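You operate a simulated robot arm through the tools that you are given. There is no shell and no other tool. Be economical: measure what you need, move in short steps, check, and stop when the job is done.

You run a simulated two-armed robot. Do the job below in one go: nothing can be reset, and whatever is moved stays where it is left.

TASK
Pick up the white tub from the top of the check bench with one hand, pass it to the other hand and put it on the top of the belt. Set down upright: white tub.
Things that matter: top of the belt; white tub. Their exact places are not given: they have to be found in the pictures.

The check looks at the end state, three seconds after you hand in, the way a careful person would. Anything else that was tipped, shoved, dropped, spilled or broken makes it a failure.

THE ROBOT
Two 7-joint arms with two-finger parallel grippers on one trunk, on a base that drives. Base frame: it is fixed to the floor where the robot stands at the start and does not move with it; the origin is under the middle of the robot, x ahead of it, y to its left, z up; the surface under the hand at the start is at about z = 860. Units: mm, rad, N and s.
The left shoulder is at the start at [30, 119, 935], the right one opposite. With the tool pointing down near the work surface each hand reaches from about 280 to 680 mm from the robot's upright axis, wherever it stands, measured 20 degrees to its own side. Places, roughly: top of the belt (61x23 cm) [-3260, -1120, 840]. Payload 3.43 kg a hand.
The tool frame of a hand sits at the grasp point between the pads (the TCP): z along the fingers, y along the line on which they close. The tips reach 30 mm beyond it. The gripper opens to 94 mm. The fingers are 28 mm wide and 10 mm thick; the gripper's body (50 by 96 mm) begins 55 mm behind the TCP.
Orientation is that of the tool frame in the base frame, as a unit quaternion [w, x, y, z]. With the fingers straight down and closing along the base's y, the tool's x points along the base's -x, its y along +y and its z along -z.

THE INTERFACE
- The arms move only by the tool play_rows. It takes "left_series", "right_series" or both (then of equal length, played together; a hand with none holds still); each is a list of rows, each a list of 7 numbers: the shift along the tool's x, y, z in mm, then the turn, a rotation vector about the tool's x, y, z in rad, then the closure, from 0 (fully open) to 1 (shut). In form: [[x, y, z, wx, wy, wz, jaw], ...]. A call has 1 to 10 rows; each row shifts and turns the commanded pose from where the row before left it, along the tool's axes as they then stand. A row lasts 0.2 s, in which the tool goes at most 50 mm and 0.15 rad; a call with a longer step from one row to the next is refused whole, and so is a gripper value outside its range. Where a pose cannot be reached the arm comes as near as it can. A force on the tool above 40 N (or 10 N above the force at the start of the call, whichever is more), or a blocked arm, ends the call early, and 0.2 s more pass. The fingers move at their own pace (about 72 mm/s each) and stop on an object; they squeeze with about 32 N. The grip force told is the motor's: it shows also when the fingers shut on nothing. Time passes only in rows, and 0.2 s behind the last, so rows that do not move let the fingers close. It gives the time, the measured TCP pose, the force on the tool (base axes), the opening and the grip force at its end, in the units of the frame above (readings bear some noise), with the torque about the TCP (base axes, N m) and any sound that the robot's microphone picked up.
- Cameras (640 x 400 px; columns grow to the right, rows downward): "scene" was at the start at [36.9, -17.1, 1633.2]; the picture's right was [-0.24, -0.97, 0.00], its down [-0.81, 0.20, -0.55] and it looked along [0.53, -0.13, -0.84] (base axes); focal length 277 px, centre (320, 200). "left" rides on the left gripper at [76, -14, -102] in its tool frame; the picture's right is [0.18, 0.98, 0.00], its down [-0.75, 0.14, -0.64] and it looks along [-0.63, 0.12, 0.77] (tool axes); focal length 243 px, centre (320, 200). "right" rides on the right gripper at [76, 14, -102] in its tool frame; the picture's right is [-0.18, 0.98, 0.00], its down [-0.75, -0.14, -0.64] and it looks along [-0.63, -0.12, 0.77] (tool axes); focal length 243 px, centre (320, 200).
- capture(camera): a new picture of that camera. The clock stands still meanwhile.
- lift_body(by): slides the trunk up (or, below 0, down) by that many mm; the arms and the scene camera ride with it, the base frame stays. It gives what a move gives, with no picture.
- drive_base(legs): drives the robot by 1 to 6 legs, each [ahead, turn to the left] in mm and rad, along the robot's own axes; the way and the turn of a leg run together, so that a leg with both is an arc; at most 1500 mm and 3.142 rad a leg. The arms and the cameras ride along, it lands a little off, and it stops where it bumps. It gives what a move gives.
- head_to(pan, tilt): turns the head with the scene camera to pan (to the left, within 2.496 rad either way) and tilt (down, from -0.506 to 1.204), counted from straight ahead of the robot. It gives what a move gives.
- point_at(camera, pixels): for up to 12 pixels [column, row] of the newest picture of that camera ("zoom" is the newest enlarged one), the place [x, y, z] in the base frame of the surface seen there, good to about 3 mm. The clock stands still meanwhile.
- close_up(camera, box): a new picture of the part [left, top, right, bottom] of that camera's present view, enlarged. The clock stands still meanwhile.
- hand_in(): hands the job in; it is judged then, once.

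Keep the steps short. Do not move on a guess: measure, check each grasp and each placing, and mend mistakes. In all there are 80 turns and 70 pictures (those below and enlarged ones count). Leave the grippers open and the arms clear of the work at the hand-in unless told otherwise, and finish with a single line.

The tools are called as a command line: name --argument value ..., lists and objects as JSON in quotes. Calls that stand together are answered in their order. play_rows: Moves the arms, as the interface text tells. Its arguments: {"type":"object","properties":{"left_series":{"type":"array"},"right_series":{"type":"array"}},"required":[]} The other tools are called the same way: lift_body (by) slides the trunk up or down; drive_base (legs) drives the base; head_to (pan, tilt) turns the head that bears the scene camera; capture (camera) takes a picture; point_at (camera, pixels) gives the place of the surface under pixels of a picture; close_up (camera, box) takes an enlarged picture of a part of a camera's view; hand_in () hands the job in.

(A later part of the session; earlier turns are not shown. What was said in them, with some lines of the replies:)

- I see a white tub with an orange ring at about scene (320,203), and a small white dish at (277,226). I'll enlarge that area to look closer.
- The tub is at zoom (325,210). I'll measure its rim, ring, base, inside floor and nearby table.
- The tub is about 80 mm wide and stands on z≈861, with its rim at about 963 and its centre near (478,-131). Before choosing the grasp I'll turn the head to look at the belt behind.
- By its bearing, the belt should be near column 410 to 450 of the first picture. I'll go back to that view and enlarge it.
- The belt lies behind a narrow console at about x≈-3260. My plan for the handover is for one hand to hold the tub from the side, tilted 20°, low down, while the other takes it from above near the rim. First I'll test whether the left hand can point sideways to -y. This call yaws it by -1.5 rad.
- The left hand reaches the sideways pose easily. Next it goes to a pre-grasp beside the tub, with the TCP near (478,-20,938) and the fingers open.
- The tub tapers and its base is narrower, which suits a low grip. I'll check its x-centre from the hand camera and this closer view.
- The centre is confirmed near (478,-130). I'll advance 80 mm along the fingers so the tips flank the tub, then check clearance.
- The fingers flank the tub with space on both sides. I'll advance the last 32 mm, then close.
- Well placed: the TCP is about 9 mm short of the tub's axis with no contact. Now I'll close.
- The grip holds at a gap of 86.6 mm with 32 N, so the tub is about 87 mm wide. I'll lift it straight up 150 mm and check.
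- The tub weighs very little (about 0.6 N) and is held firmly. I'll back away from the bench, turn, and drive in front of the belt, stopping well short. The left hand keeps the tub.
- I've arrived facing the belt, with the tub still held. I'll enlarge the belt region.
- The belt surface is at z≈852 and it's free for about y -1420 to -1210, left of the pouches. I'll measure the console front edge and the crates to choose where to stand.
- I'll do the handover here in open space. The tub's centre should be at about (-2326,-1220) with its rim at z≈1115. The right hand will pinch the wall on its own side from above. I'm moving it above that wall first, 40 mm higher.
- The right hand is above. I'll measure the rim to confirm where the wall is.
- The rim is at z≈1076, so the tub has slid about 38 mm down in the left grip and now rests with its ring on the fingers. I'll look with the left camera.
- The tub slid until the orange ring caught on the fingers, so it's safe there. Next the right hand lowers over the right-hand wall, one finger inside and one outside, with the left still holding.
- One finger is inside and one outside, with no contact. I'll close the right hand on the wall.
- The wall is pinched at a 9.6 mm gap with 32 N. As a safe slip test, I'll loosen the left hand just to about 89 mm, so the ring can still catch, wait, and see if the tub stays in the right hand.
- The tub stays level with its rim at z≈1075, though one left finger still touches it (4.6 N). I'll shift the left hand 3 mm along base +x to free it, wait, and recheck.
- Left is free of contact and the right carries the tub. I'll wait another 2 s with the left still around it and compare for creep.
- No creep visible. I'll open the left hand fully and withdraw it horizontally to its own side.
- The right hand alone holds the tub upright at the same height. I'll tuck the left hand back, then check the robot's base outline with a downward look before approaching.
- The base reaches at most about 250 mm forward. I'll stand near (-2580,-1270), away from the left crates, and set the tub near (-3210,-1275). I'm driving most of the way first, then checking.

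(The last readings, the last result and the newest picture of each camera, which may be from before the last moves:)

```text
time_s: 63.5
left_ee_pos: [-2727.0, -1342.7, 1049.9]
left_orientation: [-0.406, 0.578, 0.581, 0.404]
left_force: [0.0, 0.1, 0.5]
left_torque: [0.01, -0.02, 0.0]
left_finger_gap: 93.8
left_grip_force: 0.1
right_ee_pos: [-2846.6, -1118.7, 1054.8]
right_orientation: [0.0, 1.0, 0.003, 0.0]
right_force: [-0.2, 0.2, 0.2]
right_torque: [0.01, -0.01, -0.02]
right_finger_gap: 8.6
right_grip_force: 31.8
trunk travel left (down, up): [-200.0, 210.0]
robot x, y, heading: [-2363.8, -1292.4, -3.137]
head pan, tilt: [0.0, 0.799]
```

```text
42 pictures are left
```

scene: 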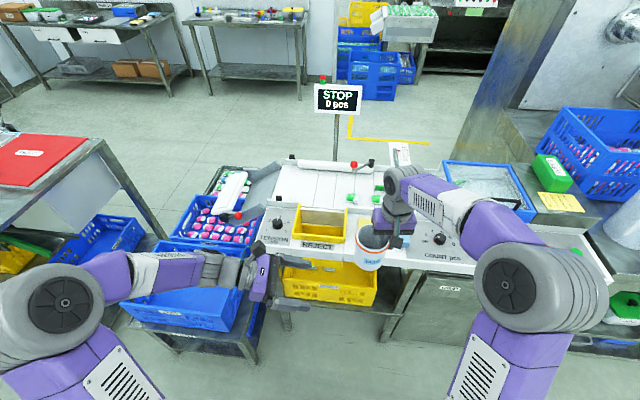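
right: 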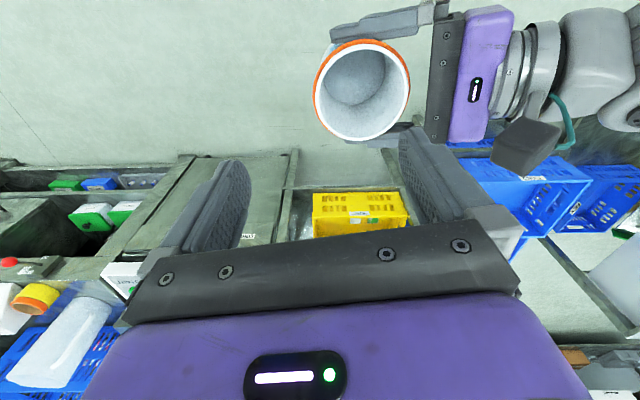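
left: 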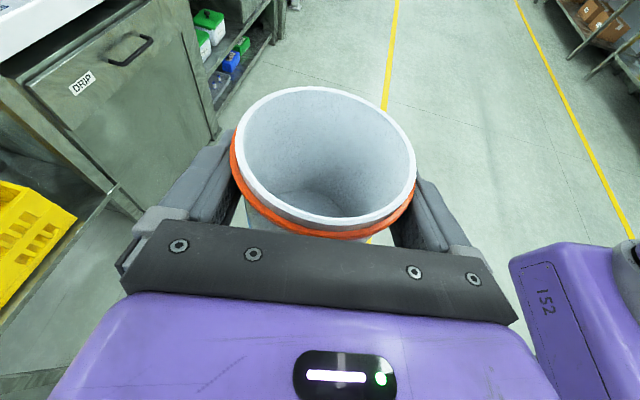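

The tub is still held. I'll check it for slipping with a close-up and re-measure the belt area.

close_up --camera "scene" --box '[250, 150, 442, 270]'

point_at --camera "zoom" --pixels '[[370, 265], [395, 272], [390, 310], [100, 55], [160, 60], [230, 75], [300, 90], [150, 150], [300, 130], [330, 130], [110, 140], [250, 140]]'

```text
3.33 times, centred on (346, 210) of scene
```

zoom: 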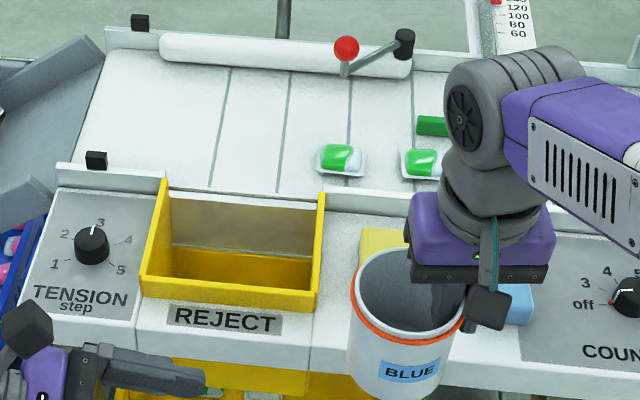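

```text
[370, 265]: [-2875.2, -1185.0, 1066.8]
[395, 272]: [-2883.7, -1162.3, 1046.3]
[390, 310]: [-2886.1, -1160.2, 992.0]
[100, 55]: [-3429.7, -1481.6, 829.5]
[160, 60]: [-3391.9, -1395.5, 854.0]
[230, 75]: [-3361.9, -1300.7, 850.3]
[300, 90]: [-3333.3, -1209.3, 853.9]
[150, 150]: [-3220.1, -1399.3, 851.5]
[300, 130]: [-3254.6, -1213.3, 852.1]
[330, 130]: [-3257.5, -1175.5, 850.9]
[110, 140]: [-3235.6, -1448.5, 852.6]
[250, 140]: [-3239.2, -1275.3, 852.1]
```

The belt is clear for y -1480 to -1215 and x -3170 to -3360 at z≈852. Drop point will be (-3235,-1290). I'll drive 245 mm straight ahead; the tub's base at z≈975 clears everything on the console.

drive_base --legs '[[245, 0]]'

close_up --camera "scene" --box '[200, 130, 440, 280]'

```text
time_s: 65.2
left_ee_pos: [-2972.7, -1340.2, 1048.9]
left_orientation: [-0.405, 0.58, 0.578, 0.406]
left_force: [-0.2, 0.5, 0.3]
left_torque: [0.01, -0.01, -0.02]
left_finger_gap: 93.9
left_grip_force: 0.1
right_ee_pos: [-3090.1, -1114.9, 1053.6]
right_orientation: [0.0, 1.0, 0.0, 0.001]
right_force: [0.1, -0.8, -0.4]
right_torque: [0.02, -0.01, 0.03]
right_finger_gap: 8.7
right_grip_force: 32.1
trunk travel left (down, up): [-200.0, 210.0]
robot x, y, heading: [-2610.8, -1291.7, 3.142]
head pan, tilt: [0.0, 0.799]
```

```text
2.67 times, centred on (320, 205) of scene
```

zoom: 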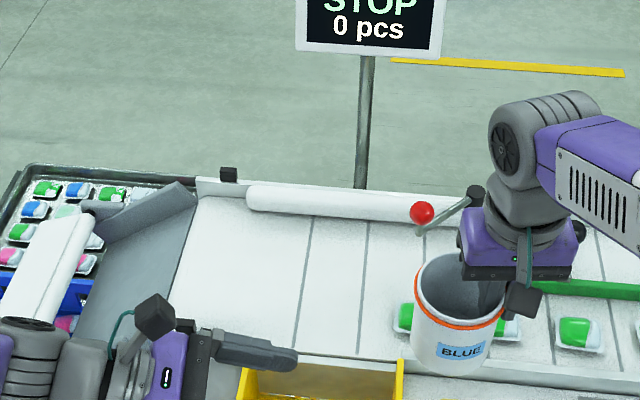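

Heading is exactly π and the tub is still held. I'll move the right hand sideways at this height to above the drop point: TCP to (-3235,-1249).

play_rows --right_series '[[-24, 22, 0, 0, 0, 0, 1], [-24, 22, 0, 0, 0, 0, 1], [-24, 22, 0, 0, 0, 0, 1], [-24, 22, 0, 0, 0, 0, 1], [-24, 22, 0, 0, 0, 0, 1], [-25, 24, 0, 0, 0, 0, 1], [0, 0, 0, 0, 0, 0, 1]]'

close_up --camera "scene" --box '[220, 130, 412, 250]'

capture --camera "left"

```text
time_s: 66.8
left_ee_pos: [-2969.8, -1339.9, 1049.6]
left_orientation: [-0.405, 0.58, 0.579, 0.405]
left_force: [-0.6, 0.4, -0.4]
left_torque: [0.0, 0.0, -0.04]
left_finger_gap: 94.2
left_grip_force: 0.0
right_ee_pos: [-3222.3, -1246.9, 1055.2]
right_orientation: [0.001, 1.0, -0.001, 0.001]
right_force: [-0.3, -0.7, -0.6]
right_torque: [0.03, 0.0, -0.03]
right_finger_gap: 8.6
right_grip_force: 31.7
right hand out of reach, approached as far as the arm can: row 6
trunk travel left (down, up): [-200.0, 210.0]
robot x, y, heading: [-2607.9, -1291.9, 3.144]
head pan, tilt: [0.0, 0.799]
```

```text
3.33 times, centred on (316, 190) of scene
```

zoom: 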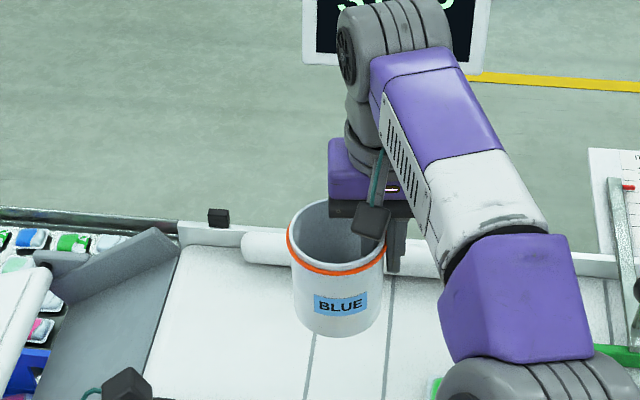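

```text
38 pictures are left
```

left: 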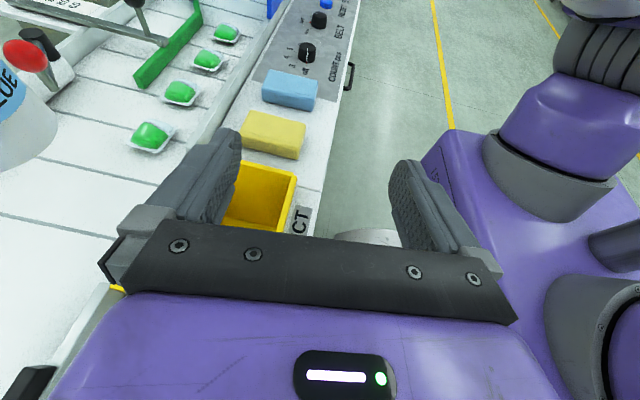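

The arm reached its limit 13 mm short, at TCP (-3222,-1247), which is still well over the belt. I'll measure the tub's pose before lowering.

point_at --camera "zoom" --pixels '[[290, 235], [320, 267], [320, 328], [340, 334], [300, 305], [375, 310], [345, 268], [250, 360], [420, 330], [360, 380], [200, 330], [320, 350]]'

```text
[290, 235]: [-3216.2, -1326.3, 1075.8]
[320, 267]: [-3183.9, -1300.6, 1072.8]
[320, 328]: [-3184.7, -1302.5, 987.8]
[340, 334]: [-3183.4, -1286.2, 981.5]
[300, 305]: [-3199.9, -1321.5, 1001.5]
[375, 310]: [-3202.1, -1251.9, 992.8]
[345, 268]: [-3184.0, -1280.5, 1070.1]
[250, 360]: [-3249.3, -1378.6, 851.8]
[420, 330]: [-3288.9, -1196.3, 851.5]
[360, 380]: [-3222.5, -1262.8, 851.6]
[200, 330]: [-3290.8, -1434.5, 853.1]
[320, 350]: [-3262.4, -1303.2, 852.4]
```

The tub is upright, base at about z=975, centre at (-3222,-1287). I'll lower 100 mm.

play_rows --right_series '[[0, 0, 20, 0, 0, 0, 1], [0, 0, 20, 0, 0, 0, 1], [0, 0, 20, 0, 0, 0, 1], [0, 0, 20, 0, 0, 0, 1], [0, 0, 20, 0, 0, 0, 1], [0, 0, 0, 0, 0, 0, 1]]'

close_up --camera "scene" --box '[220, 150, 412, 270]'

```text
time_s: 68.2
left_ee_pos: [-2971.3, -1340.9, 1050.6]
left_orientation: [-0.406, 0.58, 0.579, 0.405]
left_force: [0.1, -0.6, -0.5]
left_torque: [-0.02, 0.04, -0.04]
left_finger_gap: 94.0
left_grip_force: 0.0
right_ee_pos: [-3226.1, -1247.7, 952.4]
right_orientation: [0.0, 1.0, -0.001, 0.0]
right_force: [-0.6, -1.4, -0.2]
right_torque: [0.02, -0.02, -0.02]
right_finger_gap: 9.0
right_grip_force: 32.3
trunk travel left (down, up): [-200.0, 210.0]
robot x, y, heading: [-2609.2, -1290.8, 3.14]
head pan, tilt: [0.0, 0.799]
```

```text
3.33 times, centred on (316, 210) of scene
```

zoom: 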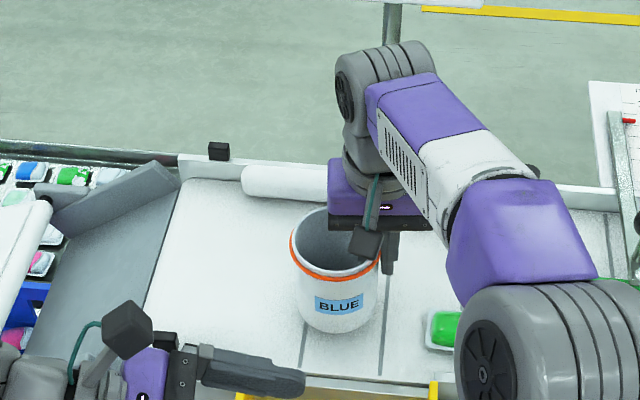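

The gap left is about 20 mm. I'll lower in small steps and watch the force.

play_rows --right_series '[[0, 0, 6, 0, 0, 0, 1], [0, 0, 5, 0, 0, 0, 1], [0, 0, 4, 0, 0, 0, 1], [0, 0, 3, 0, 0, 0, 1], [0, 0, 0, 0, 0, 0, 1]]'

close_up --camera "scene" --box '[270, 180, 366, 240]'

point_at --camera "zoom" --pixels '[[315, 320], [330, 322], [250, 270], [330, 345], [150, 150], [250, 225], [300, 235], [150, 110]]'

```text
time_s: 69.4
left_ee_pos: [-2971.2, -1341.5, 1051.3]
left_orientation: [-0.405, 0.58, 0.578, 0.406]
left_force: [-0.4, -0.1, -0.2]
left_torque: [-0.03, 0.01, 0.02]
left_finger_gap: 94.2
left_grip_force: 0.0
right_ee_pos: [-3224.4, -1248.2, 933.8]
right_orientation: [0.0, 1.0, -0.001, 0.001]
right_force: [0.3, 0.2, 0.4]
right_torque: [0.0, 0.0, -0.03]
right_finger_gap: 8.8
right_grip_force: 32.1
trunk travel left (down, up): [-200.0, 210.0]
robot x, y, heading: [-2611.8, -1290.9, 3.138]
head pan, tilt: [0.0, 0.799]
```

```text
6.67 times, centred on (318, 210) of scene
```

zoom: 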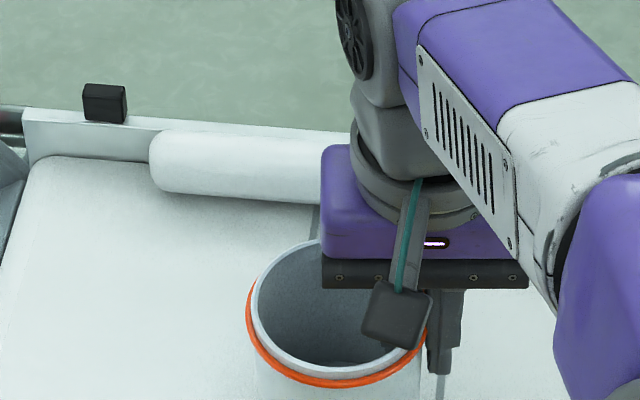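

```text
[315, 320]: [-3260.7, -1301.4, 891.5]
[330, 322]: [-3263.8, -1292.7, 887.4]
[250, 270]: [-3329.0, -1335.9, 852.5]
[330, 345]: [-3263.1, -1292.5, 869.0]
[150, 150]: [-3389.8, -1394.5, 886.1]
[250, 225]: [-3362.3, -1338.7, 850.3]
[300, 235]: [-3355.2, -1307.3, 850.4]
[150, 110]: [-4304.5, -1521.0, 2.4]
```

No contact yet; contact is expected at about TCP z=932. I'll continue with 2 mm steps.

play_rows --right_series '[[0, 0, 2, 0, 0, 0, 1], [0, 0, 2, 0, 0, 0, 1], [0, 0, 1, 0, 0, 0, 1], [0, 0, 0, 0, 0, 0, 1]]'

close_up --camera "scene" --box '[280, 200, 376, 260]'

point_at --camera "zoom" --pixels '[[260, 388], [290, 392], [185, 330], [250, 235], [190, 200], [330, 230], [205, 330], [270, 385]]'

```text
time_s: 70.4
left_ee_pos: [-2969.0, -1341.0, 1051.2]
left_orientation: [-0.406, 0.58, 0.578, 0.405]
left_force: [0.6, -0.2, -0.3]
left_torque: [0.02, -0.02, 0.02]
left_finger_gap: 94.0
left_grip_force: 0.0
right_ee_pos: [-3224.4, -1248.5, 931.4]
right_orientation: [0.001, 1.0, 0.0, -0.004]
right_force: [0.9, 4.4, 22.5]
right_torque: [-0.17, -0.18, 0.06]
right_finger_gap: 8.9
right_grip_force: 32.1
trunk travel left (down, up): [-200.0, 210.0]
robot x, y, heading: [-2610.7, -1290.3, 3.136]
head pan, tilt: [0.0, 0.799]
```

```text
6.67 times, centred on (328, 230) of scene
```

zoom: 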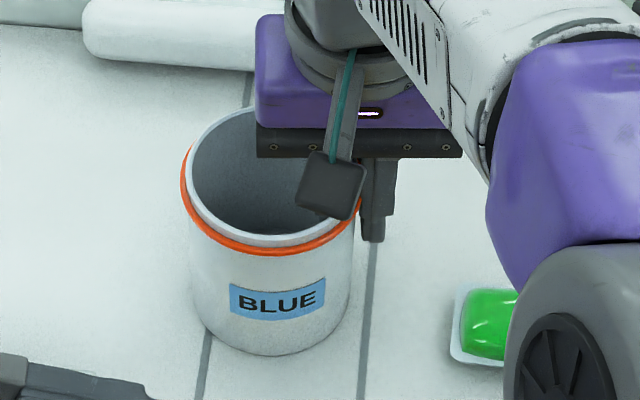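

```text
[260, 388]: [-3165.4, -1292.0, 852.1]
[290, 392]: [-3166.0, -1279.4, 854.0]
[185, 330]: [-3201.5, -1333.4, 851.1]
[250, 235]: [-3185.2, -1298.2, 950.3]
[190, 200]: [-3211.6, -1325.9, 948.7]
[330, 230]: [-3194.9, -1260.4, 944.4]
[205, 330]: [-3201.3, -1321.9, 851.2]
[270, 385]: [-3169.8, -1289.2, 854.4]
```

Contact: 22 N upward, the tub's base is on the belt and the rim is level at about z=948. I'll ease up 1.5 mm, then open gently.

play_rows --right_series '[[0, 0, -1.5, 0, 0, 0, 1], [0, 0, 0, 0, 0, 0, 1], [0, 0, 0, 0, 0, 0, 0.88], [0, 0, 0, 0, 0, 0, 0.75], [0, 0, 0, 0, 0, 0, 0.5], [0, 0, 0, 0, 0, 0, 0.5], [0, 0, 0, 0, 0, 0, 0.5]]'

close_up --camera "scene" --box '[280, 200, 376, 260]'

```text
time_s: 72.0
left_ee_pos: [-2970.7, -1340.7, 1050.4]
left_orientation: [-0.405, 0.58, 0.578, 0.406]
left_force: [-0.1, -0.8, 0.1]
left_torque: [0.0, 0.0, 0.0]
left_finger_gap: 93.6
left_grip_force: 0.1
right_ee_pos: [-3224.7, -1247.3, 929.7]
right_orientation: [0.0, 1.0, -0.001, 0.0]
right_force: [-0.8, -0.3, 0.0]
right_torque: [0.01, 0.0, -0.02]
right_finger_gap: 47.2
right_grip_force: 0.2
trunk travel left (down, up): [-200.0, 210.0]
robot x, y, heading: [-2609.8, -1292.1, 3.139]
head pan, tilt: [0.0, 0.799]
```

```text
6.67 times, centred on (328, 230) of scene
```

zoom: 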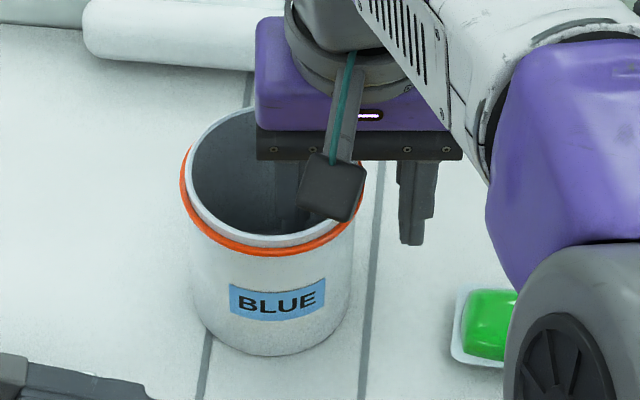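

Released and standing flat with no force. I'll raise the right hand straight up.

play_rows --right_series '[[0, 0, -15, 0, 0, 0, 0.5], [0, 0, -20, 0, 0, 0, 0.5], [0, 0, -25, 0, 0, 0, 0.5], [0, 0, -25, 0, 0, 0, 0.5], [0, 0, -25, 0, 0, 0, 0.5], [10, 0, -25, 0, 0, 0, 0]]'

capture --camera "scene"

```text
time_s: 73.4
left_ee_pos: [-2968.8, -1341.1, 1051.2]
left_orientation: [-0.406, 0.58, 0.578, 0.406]
left_force: [-0.7, -0.1, 0.0]
left_torque: [0.05, -0.03, 0.01]
left_finger_gap: 93.9
left_grip_force: 0.0
right_ee_pos: [-3212.5, -1248.6, 1068.0]
right_orientation: [0.0, 1.0, -0.001, 0.0]
right_force: [-0.4, -0.4, 0.8]
right_torque: [-0.03, 0.01, -0.02]
right_finger_gap: 94.1
right_grip_force: 0.0
trunk travel left (down, up): [-200.0, 210.0]
robot x, y, heading: [-2613.3, -1288.8, 3.138]
head pan, tilt: [0.0, 0.799]
```

```text
33 pictures are left
```

scene: 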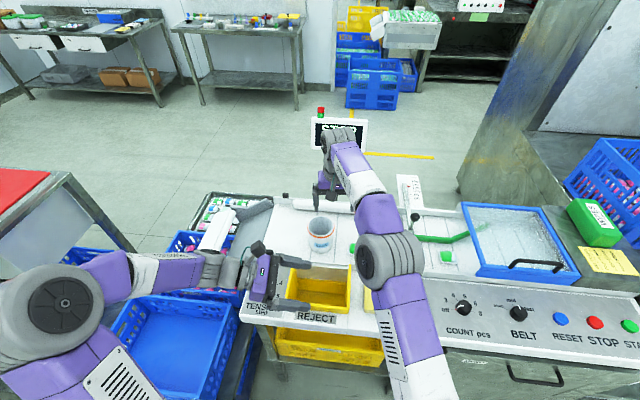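

The tub stands clear of the hand on the belt. I'll back the robot away 350 mm so the arms are well clear, then take a final look.

drive_base --legs '[[-350, 0]]'

close_up --camera "scene" --box '[220, 110, 412, 230]'

```text
time_s: 75.7
left_ee_pos: [-2615.0, -1341.0, 1050.1]
left_orientation: [-0.404, 0.581, 0.577, 0.407]
left_force: [0.2, 0.7, 0.4]
left_torque: [-0.01, 0.0, 0.02]
left_finger_gap: 94.2
left_grip_force: 0.1
right_ee_pos: [-2857.8, -1246.8, 1067.5]
right_orientation: [0.0, 1.0, -0.002, 0.0]
right_force: [0.2, 0.0, 0.0]
right_torque: [0.0, 0.03, 0.0]
right_finger_gap: 94.1
right_grip_force: 0.1
trunk travel left (down, up): [-200.0, 210.0]
robot x, y, heading: [-2257.9, -1289.8, 3.137]
head pan, tilt: [0.0, 0.799]
```

```text
3.33 times, centred on (316, 170) of scene
```

zoom: 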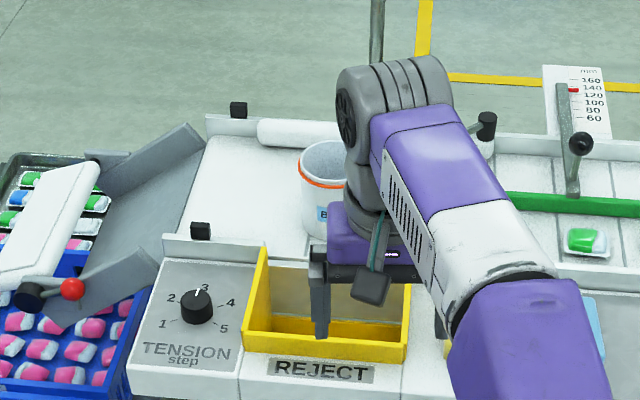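

The tub is upright on the belt, nothing else has been disturbed, both grippers are open and the arms are clear. Handing in.

hand_in

```text
The job is handed in.
```

The left hand picked the white tub up from the check bench and passed it to the right hand, which set it upright on the belt; both grippers are open and clear, and I saw nothing else disturbed.
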